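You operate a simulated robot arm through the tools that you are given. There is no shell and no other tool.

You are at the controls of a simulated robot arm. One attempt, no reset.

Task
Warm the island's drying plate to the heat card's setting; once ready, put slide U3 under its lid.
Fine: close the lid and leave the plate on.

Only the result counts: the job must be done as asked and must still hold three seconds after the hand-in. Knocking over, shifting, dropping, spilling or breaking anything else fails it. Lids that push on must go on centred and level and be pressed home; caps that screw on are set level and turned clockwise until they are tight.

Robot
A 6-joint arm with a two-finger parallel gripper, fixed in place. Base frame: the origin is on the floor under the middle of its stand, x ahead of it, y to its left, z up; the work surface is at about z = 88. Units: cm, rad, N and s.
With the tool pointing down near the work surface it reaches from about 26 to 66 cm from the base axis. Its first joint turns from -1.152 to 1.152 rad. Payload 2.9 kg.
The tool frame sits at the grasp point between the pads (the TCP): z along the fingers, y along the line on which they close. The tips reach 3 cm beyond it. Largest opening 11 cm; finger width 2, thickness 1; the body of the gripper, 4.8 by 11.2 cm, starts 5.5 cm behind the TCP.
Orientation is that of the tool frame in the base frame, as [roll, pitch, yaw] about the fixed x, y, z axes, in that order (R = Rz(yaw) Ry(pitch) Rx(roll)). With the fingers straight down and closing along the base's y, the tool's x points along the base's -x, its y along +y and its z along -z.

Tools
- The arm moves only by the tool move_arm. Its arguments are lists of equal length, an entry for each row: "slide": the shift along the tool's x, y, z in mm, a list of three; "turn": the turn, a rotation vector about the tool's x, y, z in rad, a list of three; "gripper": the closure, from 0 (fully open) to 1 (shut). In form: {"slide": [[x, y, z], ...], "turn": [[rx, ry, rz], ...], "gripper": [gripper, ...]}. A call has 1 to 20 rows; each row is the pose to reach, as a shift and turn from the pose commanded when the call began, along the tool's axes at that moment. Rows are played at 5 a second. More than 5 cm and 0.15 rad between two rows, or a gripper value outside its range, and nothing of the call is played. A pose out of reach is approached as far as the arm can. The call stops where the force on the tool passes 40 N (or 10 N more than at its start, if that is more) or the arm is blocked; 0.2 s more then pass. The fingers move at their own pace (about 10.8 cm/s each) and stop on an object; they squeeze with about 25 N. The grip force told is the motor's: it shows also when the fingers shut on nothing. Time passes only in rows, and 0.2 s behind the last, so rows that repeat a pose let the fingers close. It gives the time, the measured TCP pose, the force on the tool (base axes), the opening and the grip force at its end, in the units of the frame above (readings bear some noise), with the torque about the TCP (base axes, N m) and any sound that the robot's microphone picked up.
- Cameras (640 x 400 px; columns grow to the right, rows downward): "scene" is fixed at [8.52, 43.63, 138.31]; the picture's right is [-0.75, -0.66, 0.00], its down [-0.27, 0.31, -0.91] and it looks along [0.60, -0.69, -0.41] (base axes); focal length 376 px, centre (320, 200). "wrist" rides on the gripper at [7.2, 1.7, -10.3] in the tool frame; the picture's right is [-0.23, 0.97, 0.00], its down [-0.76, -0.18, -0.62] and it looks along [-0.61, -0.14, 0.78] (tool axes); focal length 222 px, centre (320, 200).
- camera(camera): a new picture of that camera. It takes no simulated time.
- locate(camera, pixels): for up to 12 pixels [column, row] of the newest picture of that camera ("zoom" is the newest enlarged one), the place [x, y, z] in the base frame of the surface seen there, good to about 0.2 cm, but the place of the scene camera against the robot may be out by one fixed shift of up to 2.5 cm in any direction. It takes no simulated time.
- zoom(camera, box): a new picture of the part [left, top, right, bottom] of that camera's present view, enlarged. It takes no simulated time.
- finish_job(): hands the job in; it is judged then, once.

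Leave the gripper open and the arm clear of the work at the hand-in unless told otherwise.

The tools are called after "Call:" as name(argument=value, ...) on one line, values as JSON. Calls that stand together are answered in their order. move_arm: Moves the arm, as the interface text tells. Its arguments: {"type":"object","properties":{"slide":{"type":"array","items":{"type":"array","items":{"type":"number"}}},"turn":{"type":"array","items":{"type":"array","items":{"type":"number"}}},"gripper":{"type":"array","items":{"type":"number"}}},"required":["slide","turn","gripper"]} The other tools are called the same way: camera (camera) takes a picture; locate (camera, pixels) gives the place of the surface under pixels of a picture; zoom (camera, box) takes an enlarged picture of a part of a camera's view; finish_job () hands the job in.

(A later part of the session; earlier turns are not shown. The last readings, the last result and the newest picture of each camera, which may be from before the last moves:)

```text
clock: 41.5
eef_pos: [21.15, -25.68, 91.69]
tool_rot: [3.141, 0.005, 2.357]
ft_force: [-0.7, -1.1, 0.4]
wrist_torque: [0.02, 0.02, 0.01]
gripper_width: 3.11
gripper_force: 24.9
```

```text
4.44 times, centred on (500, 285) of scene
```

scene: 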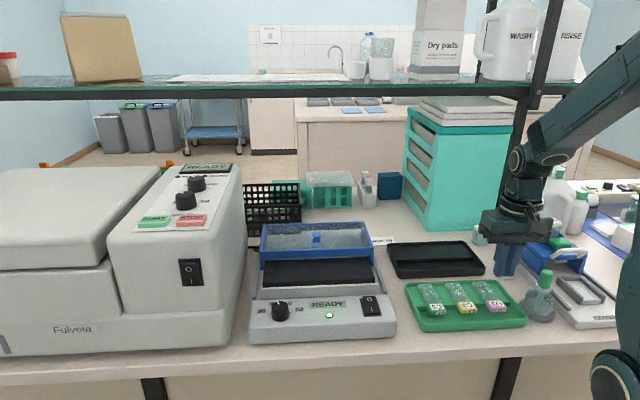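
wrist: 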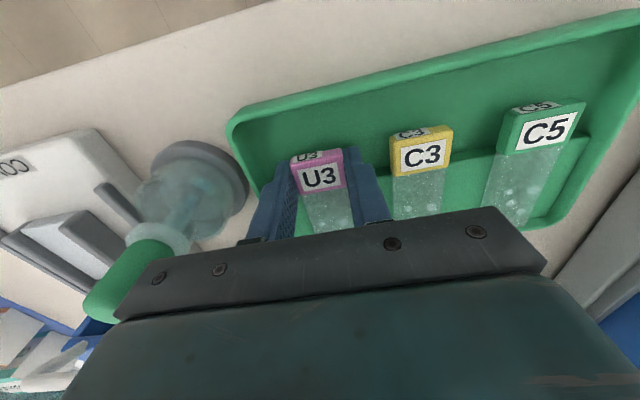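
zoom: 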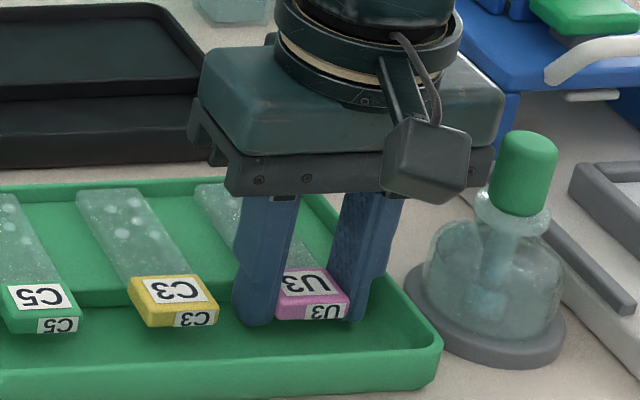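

Gripped at 3.11 cm again, now with more pad on the block. Lifting 10 mm slowly, then checking.

Call:
move_arm(slide=[[0, 0, -2], [0, 0, -4], [0, 0, -6], [0, 0, -8], [0, 0, -10], [0, 0, -12]], turn=[[0, 0, 0], [0, 0, 0], [0, 0, 0], [0, 0, 0], [0, 0, 0], [0, 0, 0]], gripper=[0.9, 0.9, 0.9, 0.9, 0.9, 0.9])

Call:
zoom(camera="scene", box=[450, 240, 550, 330])

Call:
camera(camera="wrist")

Call:
zoom(camera="wrist", box=[240, 100, 400, 220])

```text
clock: 42.9
eef_pos: [21.04, -25.65, 92.81]
tool_rot: [3.139, 0.004, 2.356]
ft_force: [-0.4, -0.5, -1.1]
wrist_torque: [0.01, 0.03, -0.01]
gripper_width: 3.11
gripper_force: 24.9
```

```text
4.44 times, centred on (500, 285) of scene
```

zoom: 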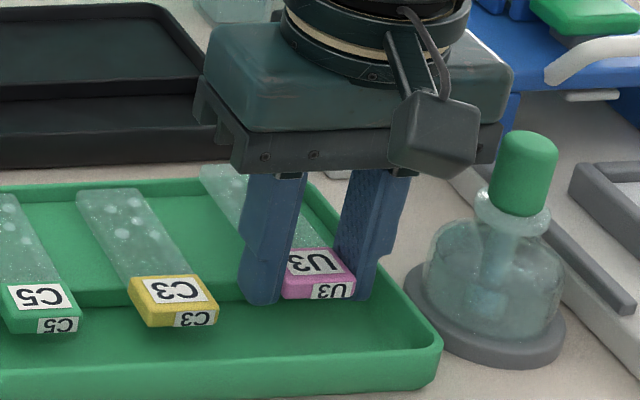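

```text
taken
```

wrist: 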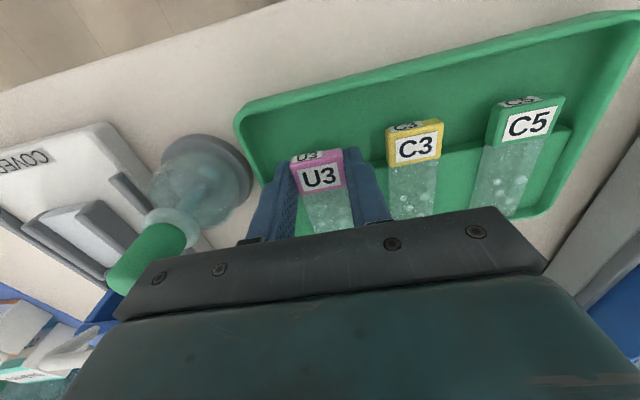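

```text
3.33 times, centred on (320, 160) of wrist
```

zoom: 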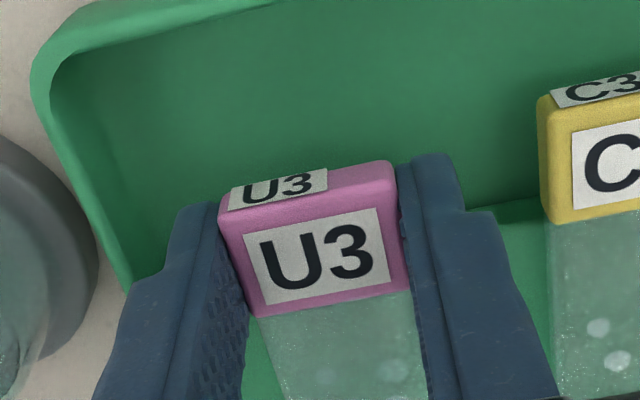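

U3 is rising with the gripper. Continuing to lift, smoothly, to clear height.

Call:
move_arm(slide=[[0, 0, -5], [0, 0, -12], [0, 0, -22], [0, 0, -34], [0, 0, -47], [0, 0, -60], [0, 0, -73], [0, 0, -86], [0, 0, -98], [0, 0, -108], [0, 0, -115], [0, 0, -118]], turn=[[0, 0, 0], [0, 0, 0], [0, 0, 0], [0, 0, 0], [0, 0, 0], [0, 0, 0], [0, 0, 0], [0, 0, 0], [0, 0, 0], [0, 0, 0], [0, 0, 0], [0, 0, 0]], gripper=[0.9, 0.9, 0.9, 0.9, 0.9, 0.9, 0.9, 0.9, 0.9, 0.9, 0.9, 0.9])

Call:
camera(camera="scene")

Call:
zoom(camera="scene", box=[430, 160, 580, 330])

Call:
camera(camera="wrist")

Call:
zoom(camera="wrist", box=[240, 100, 400, 220])

```text
clock: 45.5
eef_pos: [21.11, -25.67, 104.76]
tool_rot: [3.14, 0.003, 2.356]
ft_force: [0.5, -1.2, 0.3]
wrist_torque: [0.05, 0.01, -0.02]
gripper_width: 3.12
gripper_force: 25.1
```

```text
taken
```

scene: 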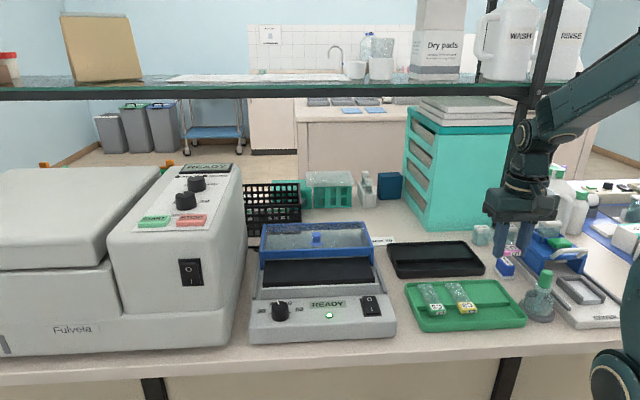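

```text
2.35 times, centred on (505, 245) of scene
```

zoom: 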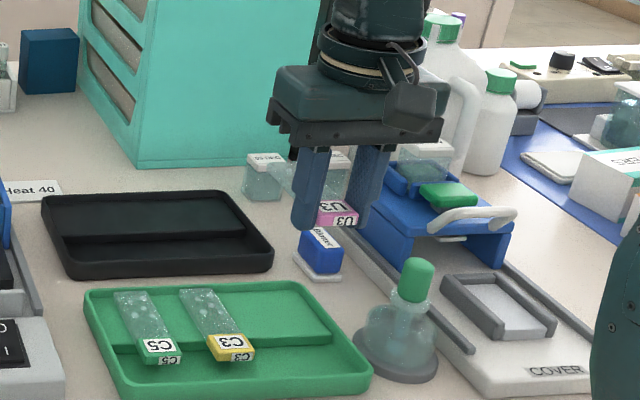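

```text
taken
```

wrist: 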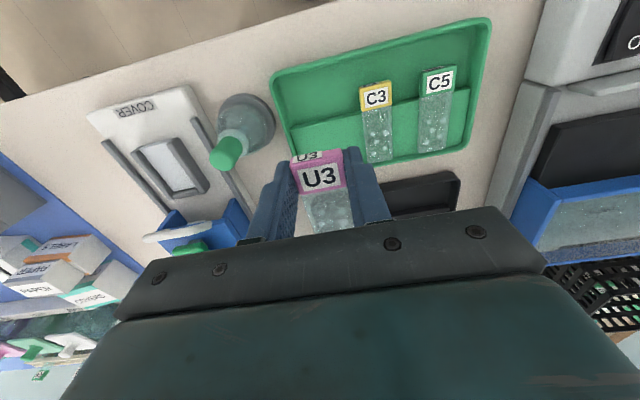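

```text
3.33 times, centred on (320, 160) of wrist
```

zoom: 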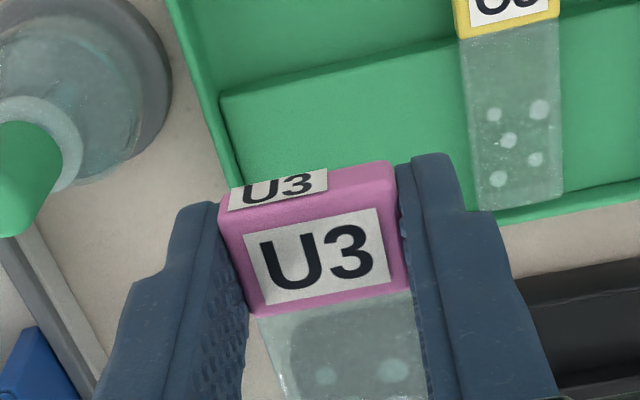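

U3 is held well. Checking the block's position relative to the tool and the slide's tilt.

Call:
locate(camera="zoom", pixels=[[232, 215], [392, 172], [258, 305], [402, 282], [315, 250], [330, 340], [325, 376], [392, 370], [290, 385], [410, 390]])

Call:
zoom(camera="scene", box=[480, 215, 530, 275])

```text
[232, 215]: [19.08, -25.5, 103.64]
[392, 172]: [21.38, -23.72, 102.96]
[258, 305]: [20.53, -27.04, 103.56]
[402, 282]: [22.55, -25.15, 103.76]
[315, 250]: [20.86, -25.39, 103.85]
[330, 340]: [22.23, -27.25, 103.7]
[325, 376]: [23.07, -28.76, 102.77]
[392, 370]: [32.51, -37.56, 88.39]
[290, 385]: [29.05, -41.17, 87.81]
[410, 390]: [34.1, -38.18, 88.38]
```

```text
6.67 times, centred on (505, 245) of scene
```

zoom: 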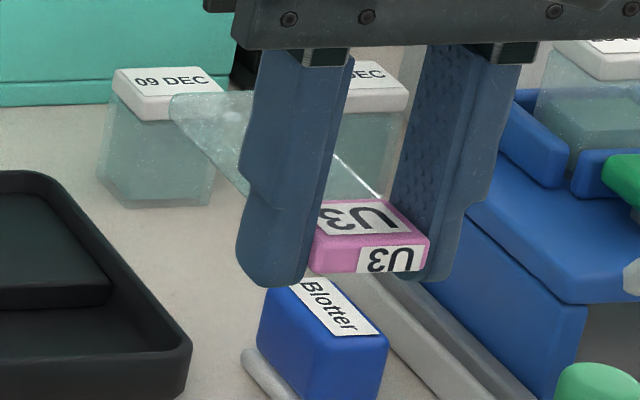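

Call:
locate(camera="zoom", pixels=[[180, 110], [225, 100], [215, 130], [240, 165], [345, 180], [350, 215], [370, 240], [340, 265], [200, 120], [235, 180]])

```text
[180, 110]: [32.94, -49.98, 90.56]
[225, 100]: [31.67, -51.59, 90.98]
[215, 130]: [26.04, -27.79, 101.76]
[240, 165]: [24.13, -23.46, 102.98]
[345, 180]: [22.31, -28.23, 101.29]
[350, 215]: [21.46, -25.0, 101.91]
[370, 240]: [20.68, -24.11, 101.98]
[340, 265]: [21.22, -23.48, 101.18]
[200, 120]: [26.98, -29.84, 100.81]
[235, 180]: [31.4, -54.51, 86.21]
```

Slide is level and firm; block top is 1.05 cm below the TCP, block centre ~0.4 cm toward the front of the TCP. Carrying it at this height to above the plate centre: TCP (49.7, −4.33).

Call:
move_arm(slide=[[-1.2, 8, 0], [-3.5, 24, 0], [-7, 48, 0], [-11, 76, 0], [-15.2, 105, 0], [-19.4, 134, 0], [-23.6, 163, 0], [-27.9, 192, 0], [-32.1, 221, 0], [-36.3, 250, 0], [-40.5, 279, 0], [-44.3, 305, 0], [-47.4, 326, 0], [-49.7, 342, 0], [-51, 351, 0], [-51.3, 353, 0], [-51.3, 353, 0]], turn=[[0, 0, 0], [0, 0, 0], [0, 0, 0], [0, 0, 0], [0, 0, 0], [0, 0, 0], [0, 0, 0], [0, 0, 0], [0, 0, 0], [0, 0, 0], [0, 0, 0], [0, 0, 0], [0, 0, 0], [0, 0, 0], [0, 0, 0], [0, 0, 0], [0, 0, 0]], gripper=[0.9, 0.9, 0.9, 0.9, 0.9, 0.9, 0.9, 0.9, 0.9, 0.9, 0.9, 0.9, 0.9, 0.9, 0.9, 0.9, 0.9])

Call:
camera(camera="scene")

Call:
camera(camera="wrist")

Call:
zoom(camera="scene", box=[240, 180, 400, 330])

Call:
zoom(camera="wrist", box=[190, 50, 450, 220])

```text
clock: 49.0
eef_pos: [49.59, -4.22, 104.83]
tool_rot: [3.14, 0.003, 2.355]
ft_force: [-0.7, -0.9, -0.1]
wrist_torque: [0.04, 0.01, -0.04]
gripper_width: 3.12
gripper_force: 24.5
```

```text
taken
```

scene: 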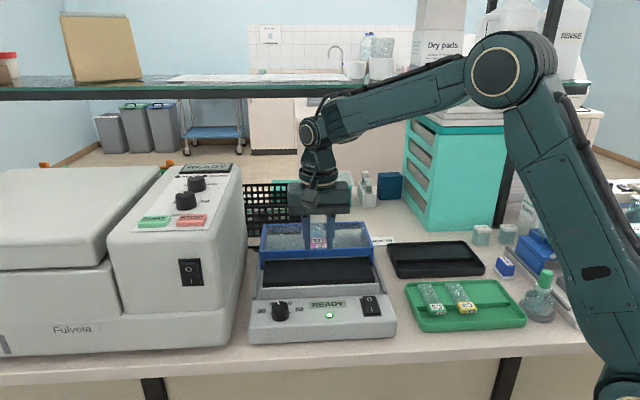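

```text
taken
```

wrist: 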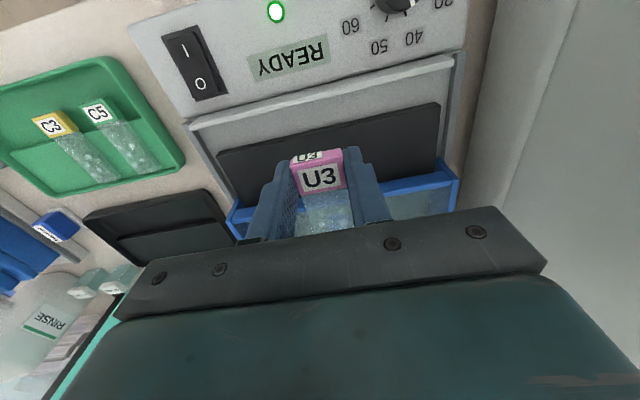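

```text
2.67 times, centred on (320, 255) of scene
```

zoom: 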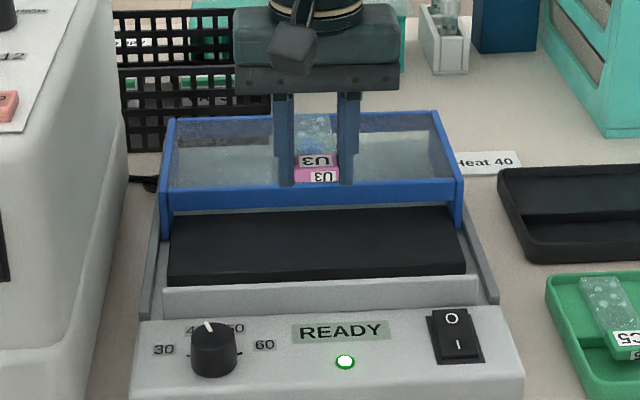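

```text
2.35 times, centred on (320, 135) of wrist
```

zoom: 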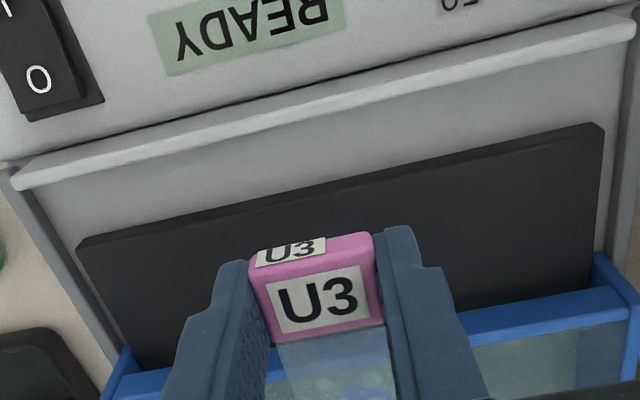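

Re-measuring the plate's front edge and front wall from here before lowering.

Call:
locate(camera="zoom", pixels=[[85, 240], [595, 127], [200, 212], [450, 157], [250, 133], [250, 143], [450, 83], [450, 93], [400, 130], [200, 185], [560, 200], [120, 320]])

Call:
locate(camera="wrist", pixels=[[295, 165], [343, 152], [302, 194], [347, 187], [320, 175], [225, 195], [430, 120]])

```text
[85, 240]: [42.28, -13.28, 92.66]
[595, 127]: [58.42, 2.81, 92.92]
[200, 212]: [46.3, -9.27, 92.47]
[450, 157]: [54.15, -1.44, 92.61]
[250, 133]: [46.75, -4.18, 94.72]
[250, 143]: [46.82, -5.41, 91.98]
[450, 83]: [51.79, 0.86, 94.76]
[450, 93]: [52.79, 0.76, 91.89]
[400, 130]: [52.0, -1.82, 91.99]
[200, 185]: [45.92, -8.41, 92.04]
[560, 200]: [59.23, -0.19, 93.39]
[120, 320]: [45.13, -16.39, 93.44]
```

```text
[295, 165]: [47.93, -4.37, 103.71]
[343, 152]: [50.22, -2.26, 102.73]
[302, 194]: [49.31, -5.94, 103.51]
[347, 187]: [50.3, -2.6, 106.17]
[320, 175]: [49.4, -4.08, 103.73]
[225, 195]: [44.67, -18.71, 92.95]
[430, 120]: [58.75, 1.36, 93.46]
```

Plate front edge is at 3.5 cm, so the TCP (2.25 cm) keeps the fingers ahead of it. Lowering to ~0.7 cm above contact and checking.

Call:
move_arm(slide=[[0, 0, 8], [0, 0, 22], [0, 0, 38], [0, 0, 54], [0, 0, 68], [0, 0, 78], [0, 0, 84], [0, 0, 84]], turn=[[0, 0, 0], [0, 0, 0], [0, 0, 0], [0, 0, 0], [0, 0, 0], [0, 0, 0], [0, 0, 0], [0, 0, 0]], gripper=[0.9, 0.9, 0.9, 0.9, 0.9, 0.9, 0.9, 0.9])

Call:
camera(camera="scene")

Call:
camera(camera="wrist")

Call:
zoom(camera="scene", box=[260, 220, 380, 320])

Call:
zoom(camera="wrist", box=[240, 100, 400, 220])

```text
clock: 50.9
eef_pos: [49.71, -4.2, 96.16]
tool_rot: [3.14, 0.001, 2.359]
ft_force: [-0.8, -0.1, -0.3]
wrist_torque: [0.03, 0.02, -0.01]
gripper_width: 3.18
gripper_force: 24.6
```

```text
taken
```

scene: 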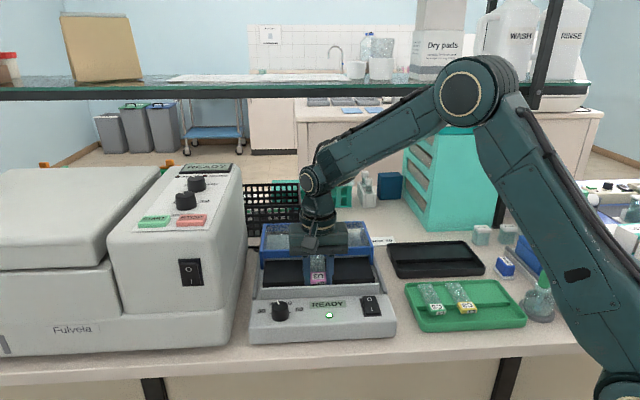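

```text
taken
```

wrist: 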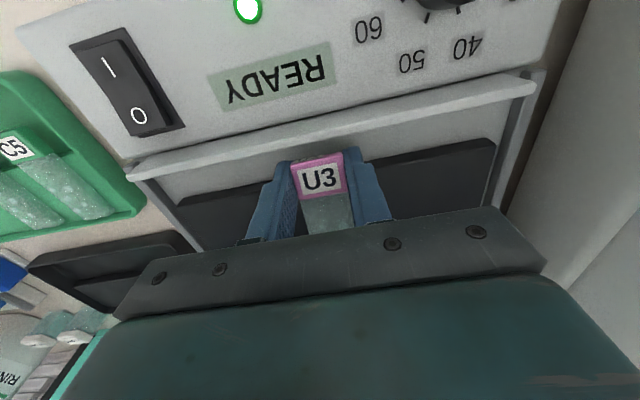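

```text
4.00 times, centred on (320, 270) of scene
```

zoom: 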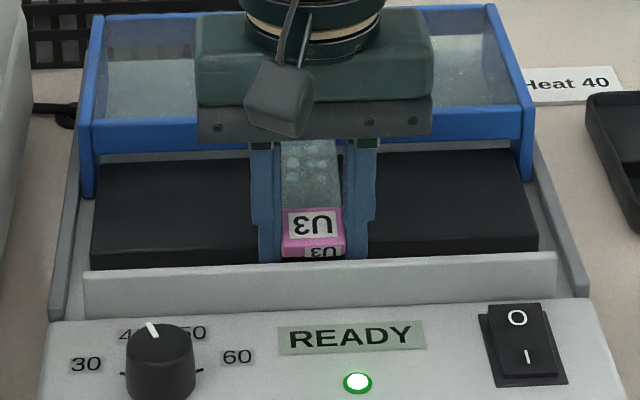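

```text
3.33 times, centred on (320, 160) of wrist
```

zoom: 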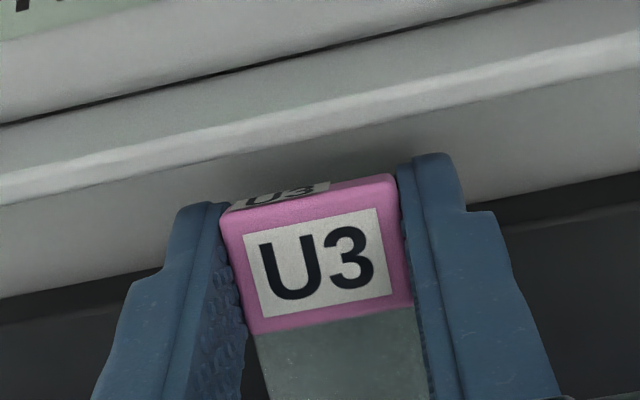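

The block seems to have pitched a little in the grip compared to before (front face less visible). I'll look closely before going on.

Call:
zoom(camera="scene", box=[295, 245, 350, 290])

Call:
locate(camera="zoom", pixels=[[290, 230], [350, 228], [250, 290], [370, 290], [310, 160], [310, 120], [310, 200], [300, 80], [300, 330], [330, 255]])

Call:
zoom(camera="wrist", box=[270, 130, 370, 220])

Call:
locate(camera="zoom", pixels=[[215, 135], [410, 95], [240, 285], [430, 255], [320, 190], [320, 330], [280, 380], [400, 340]])

```text
8.89 times, centred on (322, 268) of scene
```

zoom: 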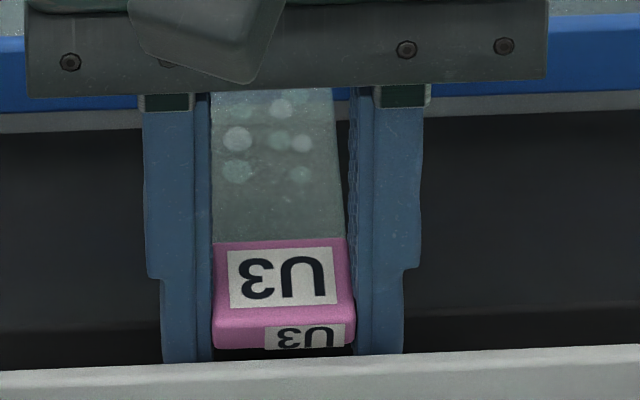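

```text
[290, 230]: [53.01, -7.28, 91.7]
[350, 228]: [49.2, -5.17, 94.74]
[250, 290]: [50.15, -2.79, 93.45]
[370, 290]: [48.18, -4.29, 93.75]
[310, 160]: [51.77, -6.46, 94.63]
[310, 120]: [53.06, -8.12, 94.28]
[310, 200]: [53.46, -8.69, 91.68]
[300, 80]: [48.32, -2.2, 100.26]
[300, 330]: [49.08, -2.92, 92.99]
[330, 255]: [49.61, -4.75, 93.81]
```

```text
4.44 times, centred on (320, 175) of wrist
```

zoom: 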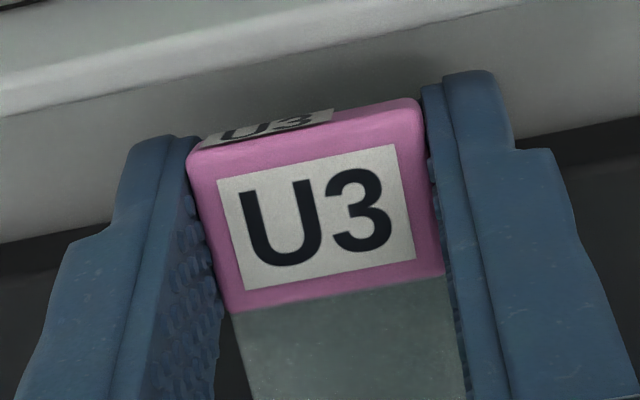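

```text
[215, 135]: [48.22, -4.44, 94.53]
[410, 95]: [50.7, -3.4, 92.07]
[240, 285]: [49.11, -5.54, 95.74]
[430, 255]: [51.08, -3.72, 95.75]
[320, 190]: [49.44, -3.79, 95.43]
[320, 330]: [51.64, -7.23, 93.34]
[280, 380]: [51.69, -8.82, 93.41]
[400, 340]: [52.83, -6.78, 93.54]
```

The slide's glass end has been tipped up – its far end seems to have caught on the open lid's front bar while descending. I'll raise straight up and measure the slide and the lid bar before correcting.

Call:
move_arm(slide=[[0, 0, -5], [0, 0, -15], [0, 0, -30], [0, 0, -45], [0, 0, -60], [0, 0, -70], [0, 0, -70]], turn=[[0, 0, 0], [0, 0, 0], [0, 0, 0], [0, 0, 0], [0, 0, 0], [0, 0, 0], [0, 0, 0]], gripper=[0.9, 0.9, 0.9, 0.9, 0.9, 0.9, 0.9])

Call:
camera(camera="scene")

Call:
camera(camera="wrist")

Call:
zoom(camera="scene", box=[280, 200, 360, 270])

Call:
zoom(camera="wrist", box=[190, 80, 450, 240])

```text
clock: 52.5
eef_pos: [49.72, -4.17, 103.34]
tool_rot: [3.14, 0.002, 2.358]
ft_force: [-1.3, -0.3, -0.7]
wrist_torque: [0.02, 0.03, -0.01]
gripper_width: 3.14
gripper_force: 24.9
```

```text
taken
```

scene: 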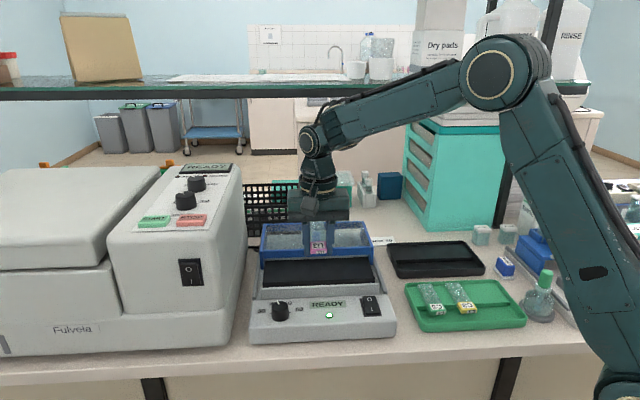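

```text
taken
```

wrist: 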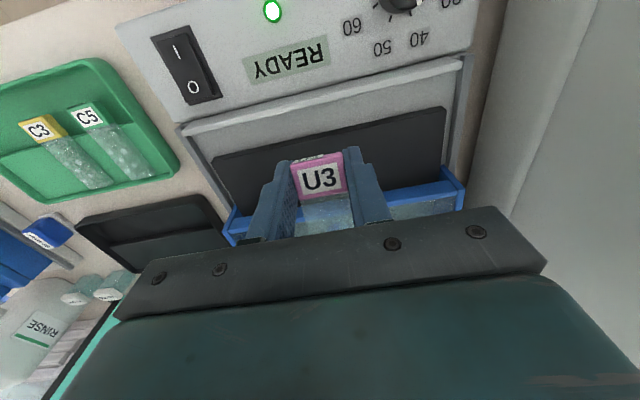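

```text
5.71 times, centred on (320, 235) of scene
```

zoom: 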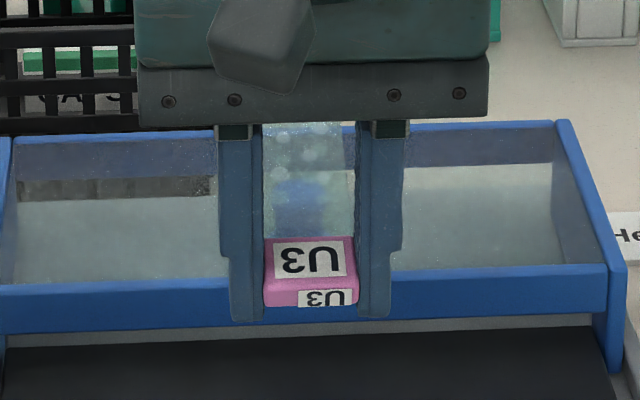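

```text
2.46 times, centred on (320, 160) of wrist
```

zoom: 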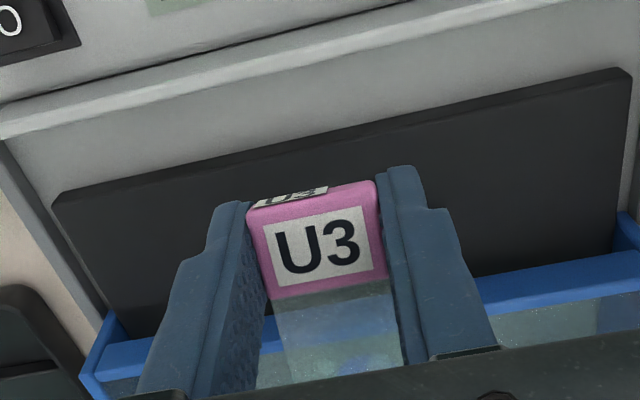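

Call:
locate(camera="zoom", pixels=[[252, 215], [372, 188], [270, 290], [384, 270], [318, 240], [335, 310], [335, 340], [340, 365], [560, 262], [110, 345], [560, 275], [255, 205]])

Call:
zoom(camera="scene", box=[280, 200, 360, 270])

Call:
locate(camera="zoom", pixels=[[270, 245], [350, 242], [270, 280], [352, 278], [300, 300], [310, 220], [310, 180], [310, 140], [290, 150], [150, 290], [450, 280], [310, 303]])

```text
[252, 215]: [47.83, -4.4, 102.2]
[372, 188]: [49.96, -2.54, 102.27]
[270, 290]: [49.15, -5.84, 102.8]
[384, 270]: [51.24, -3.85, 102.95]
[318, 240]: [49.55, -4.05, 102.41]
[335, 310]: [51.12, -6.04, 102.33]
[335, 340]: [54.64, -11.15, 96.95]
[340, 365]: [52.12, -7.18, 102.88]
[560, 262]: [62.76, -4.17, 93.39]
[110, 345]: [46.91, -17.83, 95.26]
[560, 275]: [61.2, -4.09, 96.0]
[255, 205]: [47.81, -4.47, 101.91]
```

```text
5.71 times, centred on (320, 235) of scene
```

zoom: 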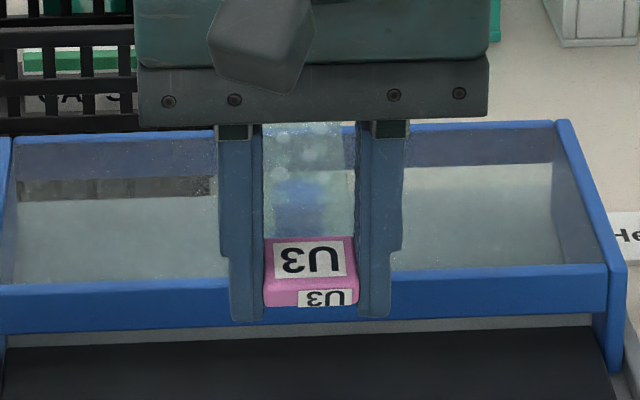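

```text
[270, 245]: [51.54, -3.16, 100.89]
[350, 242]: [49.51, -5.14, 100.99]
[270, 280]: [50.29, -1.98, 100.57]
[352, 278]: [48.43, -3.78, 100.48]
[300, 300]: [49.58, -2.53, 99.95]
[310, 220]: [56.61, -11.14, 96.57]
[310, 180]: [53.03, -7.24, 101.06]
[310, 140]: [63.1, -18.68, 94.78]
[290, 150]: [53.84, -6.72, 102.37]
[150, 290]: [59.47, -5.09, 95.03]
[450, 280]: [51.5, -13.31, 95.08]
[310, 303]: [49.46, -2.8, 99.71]
```

Block tilt is ~17° (glass end up); the far end reaches just past the lid's front bar (≈10.1 cm). I'll check the clearance under that bar, since the slide can be fed in under it with the tool pitched.

Call:
zoom(camera="scene", box=[250, 235, 310, 280])

Call:
locate(camera="zoom", pixels=[[300, 120], [300, 150], [300, 190], [300, 215], [300, 225], [300, 240], [300, 260], [450, 120], [450, 215], [450, 235], [300, 350], [100, 240]])

```text
8.89 times, centred on (280, 258) of scene
```

zoom: 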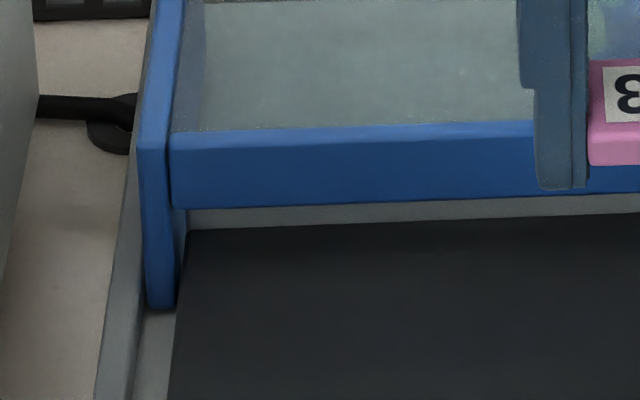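

```text
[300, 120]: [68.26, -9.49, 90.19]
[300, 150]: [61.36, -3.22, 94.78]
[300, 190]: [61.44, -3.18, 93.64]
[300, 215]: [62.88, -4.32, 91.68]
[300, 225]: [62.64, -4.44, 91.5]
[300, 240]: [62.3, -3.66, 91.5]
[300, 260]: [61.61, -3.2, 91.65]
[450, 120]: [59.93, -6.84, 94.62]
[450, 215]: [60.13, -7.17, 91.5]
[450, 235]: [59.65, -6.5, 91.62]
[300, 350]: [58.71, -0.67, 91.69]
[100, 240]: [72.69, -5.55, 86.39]
```

Under the bar there's clear space (bar bottom ≈95.2, plate/deck 93.35 continuing to ≈12 cm). Measuring slide length on C3/C5 as identical references.

Call:
zoom(camera="scene", box=[410, 275, 490, 325])

Call:
locate(camera="zoom", pixels=[[275, 80], [330, 68], [380, 265], [495, 255], [405, 310], [490, 300], [300, 75], [435, 262], [375, 255], [470, 245], [450, 310], [350, 200]])

Call:
zoom(camera="wrist", box=[0, 90, 170, 200])

Call:
locate(camera="zoom", pixels=[[90, 130], [240, 110], [160, 120], [330, 350], [420, 320], [110, 200], [270, 60], [370, 60], [490, 290], [590, 250]])

```text
8.00 times, centred on (450, 300) of scene
```

zoom: 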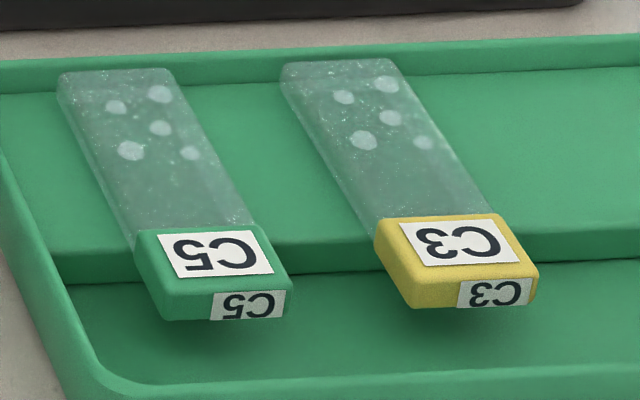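

```text
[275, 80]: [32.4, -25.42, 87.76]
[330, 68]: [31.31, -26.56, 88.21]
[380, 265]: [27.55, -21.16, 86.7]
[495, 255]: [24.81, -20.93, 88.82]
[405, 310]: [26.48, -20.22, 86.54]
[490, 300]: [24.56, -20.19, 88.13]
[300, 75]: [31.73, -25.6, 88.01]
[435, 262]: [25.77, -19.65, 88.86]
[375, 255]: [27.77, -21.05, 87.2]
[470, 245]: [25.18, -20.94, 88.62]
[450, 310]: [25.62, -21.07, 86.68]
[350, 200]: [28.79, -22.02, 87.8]
```

```text
3.64 times, centred on (85, 145) of wrist
```

zoom: 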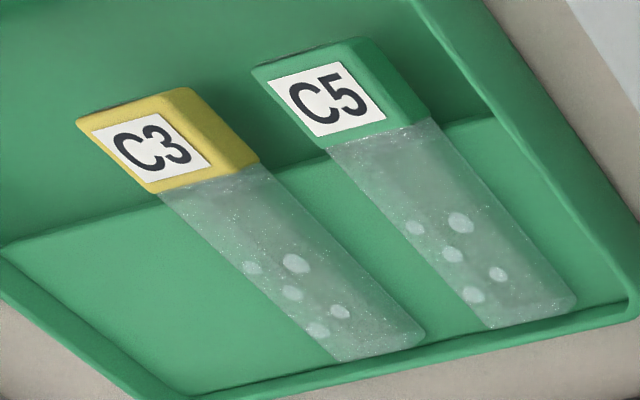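

```text
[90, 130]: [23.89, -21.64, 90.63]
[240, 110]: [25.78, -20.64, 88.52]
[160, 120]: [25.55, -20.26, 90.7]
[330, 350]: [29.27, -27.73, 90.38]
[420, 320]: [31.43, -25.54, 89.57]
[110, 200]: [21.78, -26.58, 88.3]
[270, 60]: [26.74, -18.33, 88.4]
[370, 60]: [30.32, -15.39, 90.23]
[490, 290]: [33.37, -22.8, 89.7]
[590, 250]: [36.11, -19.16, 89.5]
```

Plan: pitch the tool about its closing axis so the slide's glass end points slightly down (~15°), feed it under the bar, then level it onto the plate. First rotating in place at this height (tool +y, 0.593 rad).

Call:
move_arm(slide=[[0, 0, 0], [0, 0, 0], [0, 0, 0], [0, 0, 0], [0, 0, 0], [0, 0, 0], [0, 0, 0], [0, 0, 0]], turn=[[0, 0.06, 0], [0, 0.16, 0], [0, 0.27, 0], [0, 0.38, 0], [0, 0.48, 0], [0, 0.56, 0], [0, 0.593, 0], [0, 0.593, 0]], gripper=[0.9, 0.9, 0.9, 0.9, 0.9, 0.9, 0.9, 0.9])

Call:
camera(camera="scene")

Call:
camera(camera="wrist")

Call:
zoom(camera="scene", box=[260, 190, 380, 290])

Call:
zoom(camera="wrist", box=[190, 80, 450, 240])

```text
clock: 54.2
eef_pos: [44.7, -2.63, 99.72]
tool_rot: [3.136, -0.585, 2.358]
ft_force: [-0.1, 0.7, -0.7]
wrist_torque: [-0.02, -0.01, 0.0]
gripper_width: 3.12
gripper_force: 25.1
out of reach, approached as far as the arm can: row 4, 5, 6, 7, 8
```

```text
taken
```

scene: 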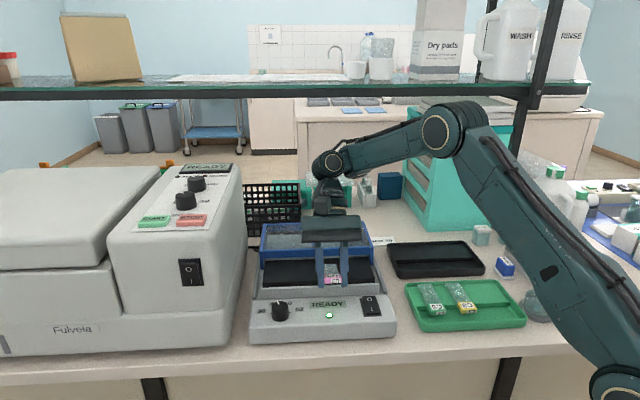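

```text
taken
```

wrist: 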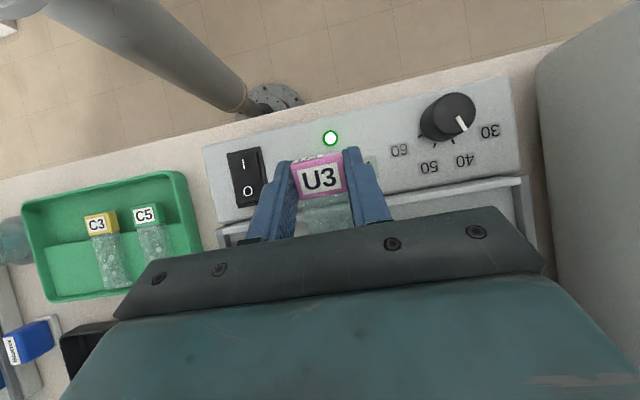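

```text
4.00 times, centred on (320, 240) of scene
```

zoom: 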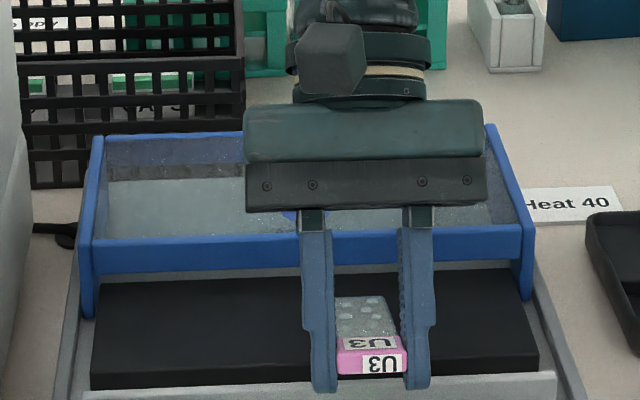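

```text
2.46 times, centred on (320, 160) of wrist
```

zoom: 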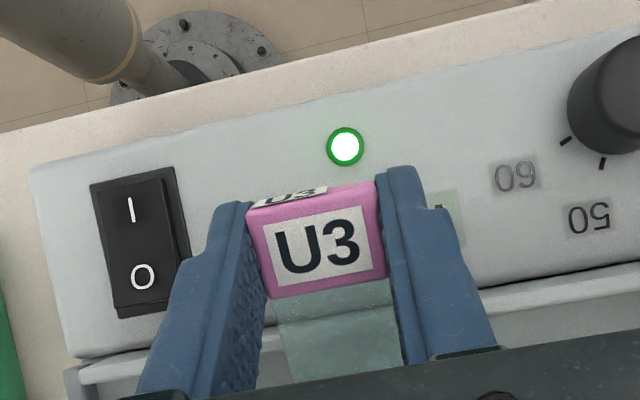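

That pitch is out of reach at that spot; the arm settled at (44.7, −2.6, 99.7) with the slide safe and clear. I'll test what the commanded baseline is now with a null move.

Call:
move_arm(slide=[[0, 0, 0]], turn=[[0, 0, 0]], gripper=[0.9])

Call:
locate(camera="wrist", pixels=[[292, 168], [342, 157], [299, 197], [346, 190], [320, 178], [325, 212], [330, 220]])

Call:
zoom(camera="scene", box=[320, 245, 370, 290])

Call:
locate(camera="zoom", pixels=[[250, 200], [340, 200], [245, 270], [345, 265], [290, 225], [250, 330], [290, 120], [260, 110], [300, 150], [290, 180]])

```text
clock: 54.6
eef_pos: [44.79, -2.71, 99.63]
tool_rot: [3.136, -0.586, 2.357]
ft_force: [0.4, 0.5, 0.0]
wrist_torque: [-0.02, -0.02, 0.02]
gripper_width: 3.11
gripper_force: 25.6
```

```text
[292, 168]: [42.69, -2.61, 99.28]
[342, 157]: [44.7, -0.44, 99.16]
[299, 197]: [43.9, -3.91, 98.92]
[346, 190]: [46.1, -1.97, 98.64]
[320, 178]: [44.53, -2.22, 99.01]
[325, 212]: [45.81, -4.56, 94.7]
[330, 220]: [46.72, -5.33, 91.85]
```

```text
8.89 times, centred on (345, 268) of scene
```

zoom: 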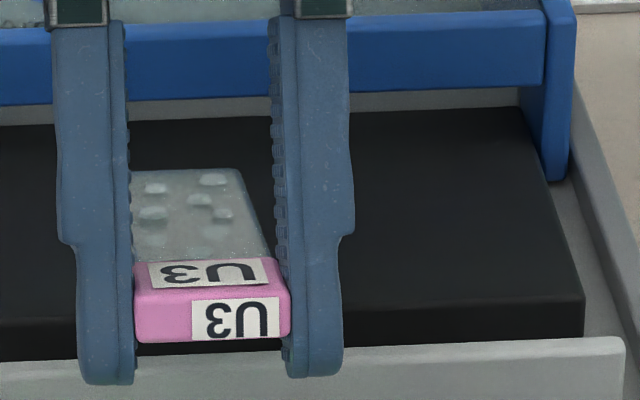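

```text
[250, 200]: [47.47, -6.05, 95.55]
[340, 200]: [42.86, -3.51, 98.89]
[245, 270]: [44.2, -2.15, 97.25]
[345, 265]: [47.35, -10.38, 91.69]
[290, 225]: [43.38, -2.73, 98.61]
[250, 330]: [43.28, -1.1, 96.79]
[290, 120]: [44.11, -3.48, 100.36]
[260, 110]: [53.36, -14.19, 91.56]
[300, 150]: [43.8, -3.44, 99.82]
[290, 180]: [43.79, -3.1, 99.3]
```

The baseline is the pose actually reached. Block now slopes ~13° glass-down, as wanted. Measuring the glass far edge here.

Call:
locate(camera="zoom", pixels=[[150, 172], [200, 172], [235, 172], [155, 188], [213, 180], [200, 200], [150, 213], [222, 213], [180, 245], [260, 240], [200, 270], [160, 300]])

```text
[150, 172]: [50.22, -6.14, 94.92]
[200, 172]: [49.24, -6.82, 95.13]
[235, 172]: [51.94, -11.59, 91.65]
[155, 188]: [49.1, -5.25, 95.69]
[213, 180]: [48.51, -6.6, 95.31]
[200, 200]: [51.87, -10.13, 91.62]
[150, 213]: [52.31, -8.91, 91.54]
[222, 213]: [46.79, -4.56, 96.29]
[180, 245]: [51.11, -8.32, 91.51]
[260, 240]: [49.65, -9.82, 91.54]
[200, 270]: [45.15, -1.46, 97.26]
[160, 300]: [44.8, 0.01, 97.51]
```

Glass end is sloping down about 11°. Moving (same tilt and height) to the plate's right part – 8 cm right of its centre – where the reach is better, with the far end still short of the bar.

Call:
move_arm(slide=[[-5, -8, -3.3], [-14, -21, -9.3], [-23.5, -35.5, -15.6], [-32, -48, -21.2], [-37.7, -56.7, -25], [-37.7, -56.7, -25]], turn=[[0, 0, 0], [0, 0, 0], [0, 0, 0], [0, 0, 0], [0, 0, 0], [0, 0, 0]], gripper=[0.9, 0.9, 0.9, 0.9, 0.9, 0.9])

Call:
camera(camera="scene")

Call:
zoom(camera="scene", box=[310, 200, 410, 300])

Call:
camera(camera="wrist")

```text
clock: 56.0
eef_pos: [42.81, -9.67, 98.79]
tool_rot: [3.138, -0.586, 2.358]
ft_force: [-0.4, -0.3, -0.5]
wrist_torque: [0.0, 0.01, 0.01]
gripper_width: 3.12
gripper_force: 24.8
out of reach, approached as far as the arm can: row 2, 3, 4, 5, 6
```

```text
taken
```

scene: 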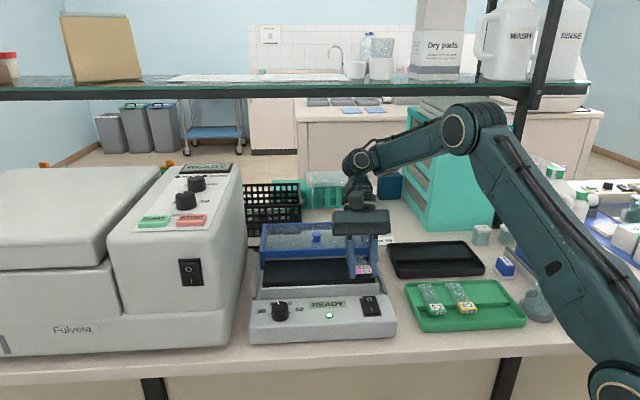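

```text
4.00 times, centred on (360, 250) of scene
```

zoom: 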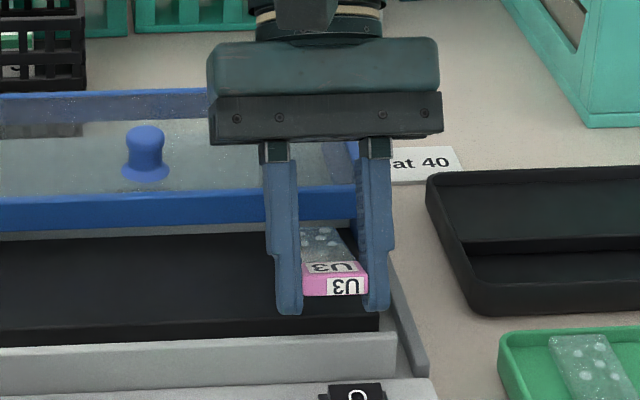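

```text
taken
```

wrist: 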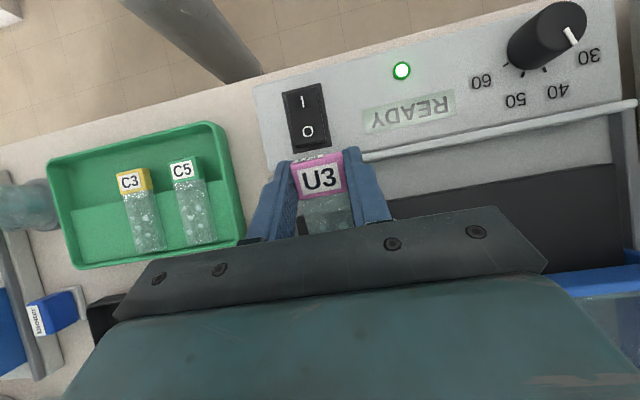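

Reached as near as possible: (42.8, −9.7, 98.8), slide still clear. Lower heights are within reach, so I'll now move down-and-back to the entry pose in front of the bar (far end ≈ 9.2 cm, ≈ 0.8 cm above the plate).

Call:
move_arm(slide=[[-2, 1, 1.2], [-6, 2.6, 2.8], [-10.5, 4.4, 4.4], [-14, 5.8, 5.8], [-15.6, 6.5, 6.5], [-15.6, 6.5, 6.5]], turn=[[0, 0, 0], [0, 0, 0], [0, 0, 0], [0, 0, 0], [0, 0, 0], [0, 0, 0]], gripper=[0.9, 0.9, 0.9, 0.9, 0.9, 0.9])

Call:
camera(camera="scene")

Call:
zoom(camera="scene", box=[320, 220, 400, 300])

Call:
camera(camera="wrist")

Call:
zoom(camera="wrist", box=[220, 80, 420, 240])

```text
clock: 57.5
eef_pos: [43.95, -9.9, 97.29]
tool_rot: [3.136, -0.584, 2.358]
ft_force: [-0.5, 0.4, -0.2]
wrist_torque: [0.03, -0.04, -0.02]
gripper_width: 3.11
gripper_force: 25.3
```

```text
taken
```

scene: 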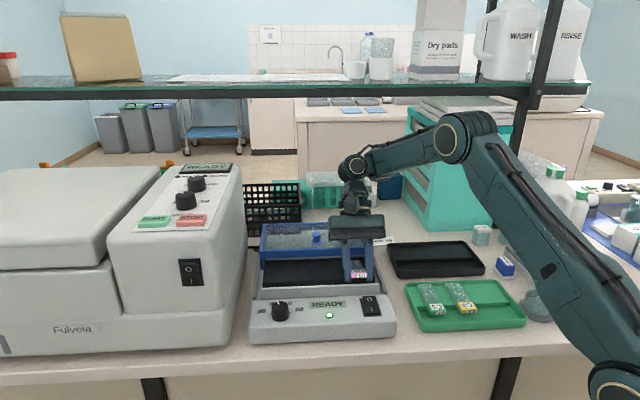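

```text
5.00 times, centred on (360, 260) of scene
```

zoom: 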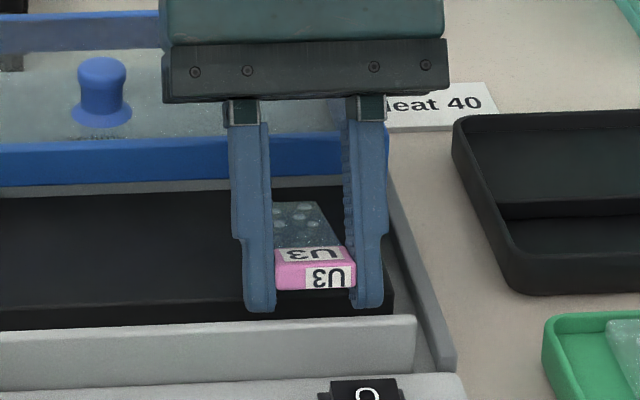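

```text
taken
```

wrist: 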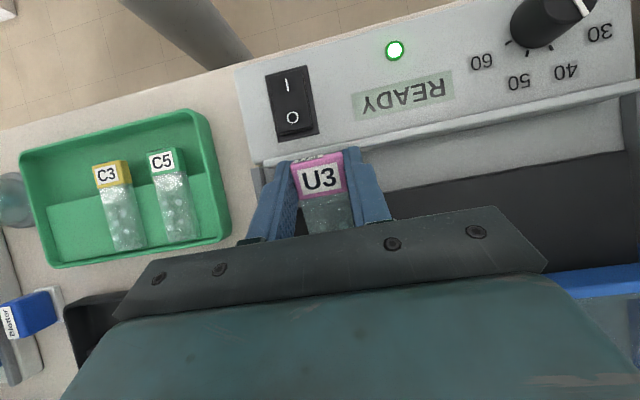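

```text
2.50 times, centred on (320, 160) of wrist
```

zoom: 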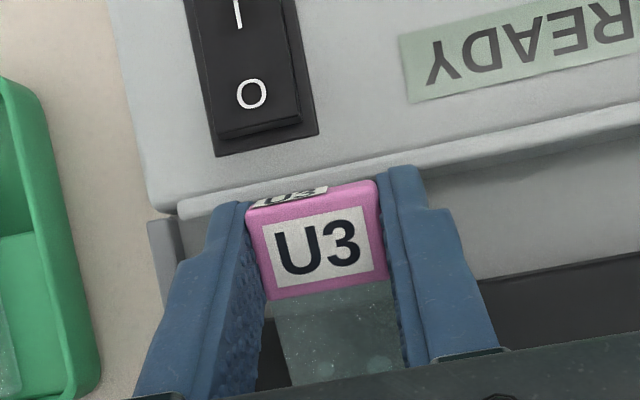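

Entry pose reached. Checking the far end of the glass against the bar and the plate.

Call:
zoom(camera="scene", box=[340, 240, 390, 290])

Call:
locate(camera="zoom", pixels=[[205, 105], [240, 105], [275, 105], [215, 125], [265, 128], [240, 150], [285, 175], [230, 170], [250, 225], [300, 222], [220, 250], [330, 250]])

```text
8.00 times, centred on (365, 265) of scene
```

zoom: 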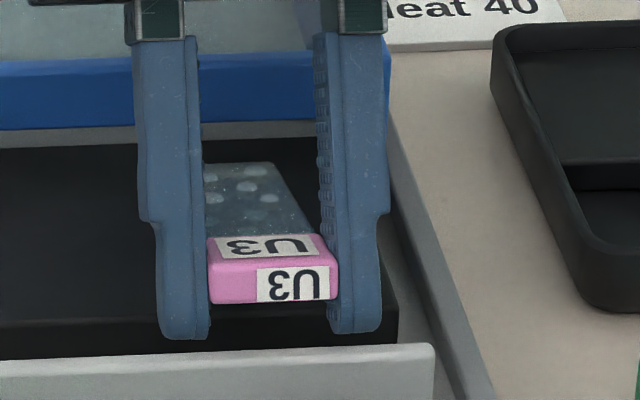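

```text
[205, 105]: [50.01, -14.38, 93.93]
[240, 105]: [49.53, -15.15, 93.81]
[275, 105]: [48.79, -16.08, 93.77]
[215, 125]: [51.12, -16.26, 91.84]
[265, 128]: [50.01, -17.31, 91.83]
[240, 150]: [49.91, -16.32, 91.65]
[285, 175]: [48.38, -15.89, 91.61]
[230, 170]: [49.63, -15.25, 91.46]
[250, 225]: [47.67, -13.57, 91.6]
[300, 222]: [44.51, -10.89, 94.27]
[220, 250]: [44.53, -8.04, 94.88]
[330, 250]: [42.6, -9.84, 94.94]
```

Call:
locate(camera="zoom", pixels=[[215, 168], [240, 167], [262, 166], [212, 180], [248, 186], [255, 170], [268, 198], [240, 200], [225, 215], [280, 205], [260, 215], [230, 175]])

```text
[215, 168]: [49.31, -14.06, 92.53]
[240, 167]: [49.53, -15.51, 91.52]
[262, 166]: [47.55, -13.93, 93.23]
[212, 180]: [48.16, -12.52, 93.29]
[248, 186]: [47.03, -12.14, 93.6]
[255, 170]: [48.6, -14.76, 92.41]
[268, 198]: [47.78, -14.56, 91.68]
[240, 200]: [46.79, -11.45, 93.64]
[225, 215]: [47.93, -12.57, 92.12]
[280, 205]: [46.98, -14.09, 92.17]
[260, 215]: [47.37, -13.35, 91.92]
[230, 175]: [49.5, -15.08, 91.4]
```

Far end ≈ (9.5 cm, z≈94.4), below the bar's underside (≈95.2) and above the plate. Feeding it back under the bar ~6 mm while easing the tilt a little.

Call:
move_arm(slide=[[-1.8, 0, 0], [-3.6, 0, -0.1], [-5.5, 0, -0.1], [-7.3, 0, -0.2], [-7.3, 0, -0.2]], turn=[[0, -0.008, 0], [0, -0.02, 0], [0, -0.032, 0], [0, -0.043, 0], [0, -0.043, 0]], gripper=[0.9, 0.9, 0.9, 0.9, 0.9])

Call:
camera(camera="scene")

Call:
zoom(camera="scene", box=[340, 240, 390, 290])

Call:
camera(camera="wrist")

Call:
zoom(camera="wrist", box=[220, 80, 420, 240])

```text
clock: 58.6
eef_pos: [44.43, -10.27, 96.91]
tool_rot: [3.137, -0.546, 2.359]
ft_force: [-0.2, -0.3, -1.4]
wrist_torque: [0.03, 0.02, -0.07]
gripper_width: 3.09
gripper_force: 24.7
```

```text
taken
```

scene: 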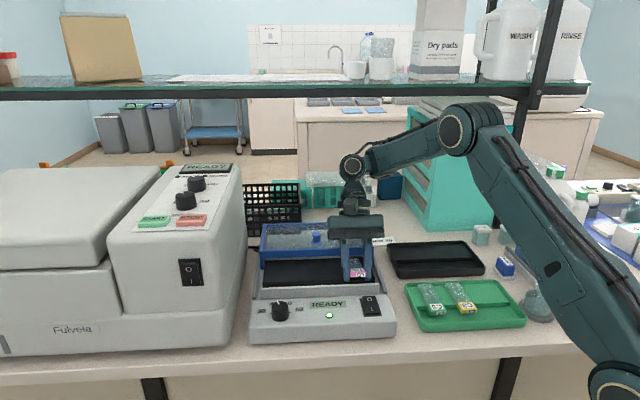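

```text
8.00 times, centred on (365, 265) of scene
```

zoom: 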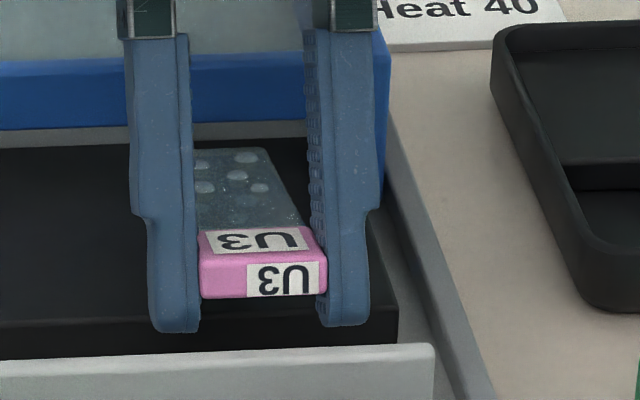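

```text
taken
```

wrist: 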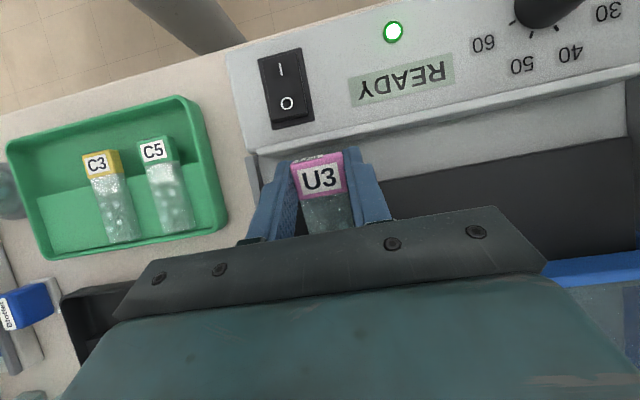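

```text
2.50 times, centred on (320, 160) of wrist
```

zoom: 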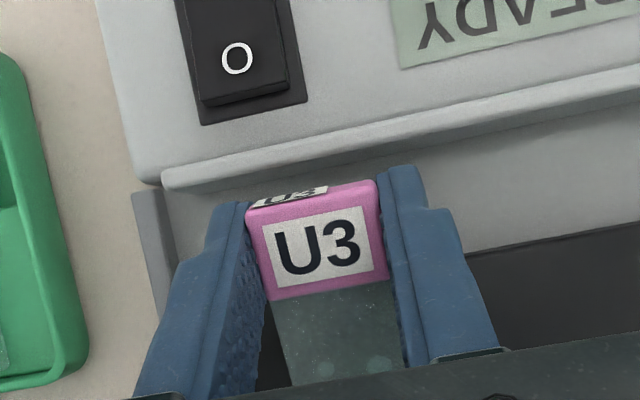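

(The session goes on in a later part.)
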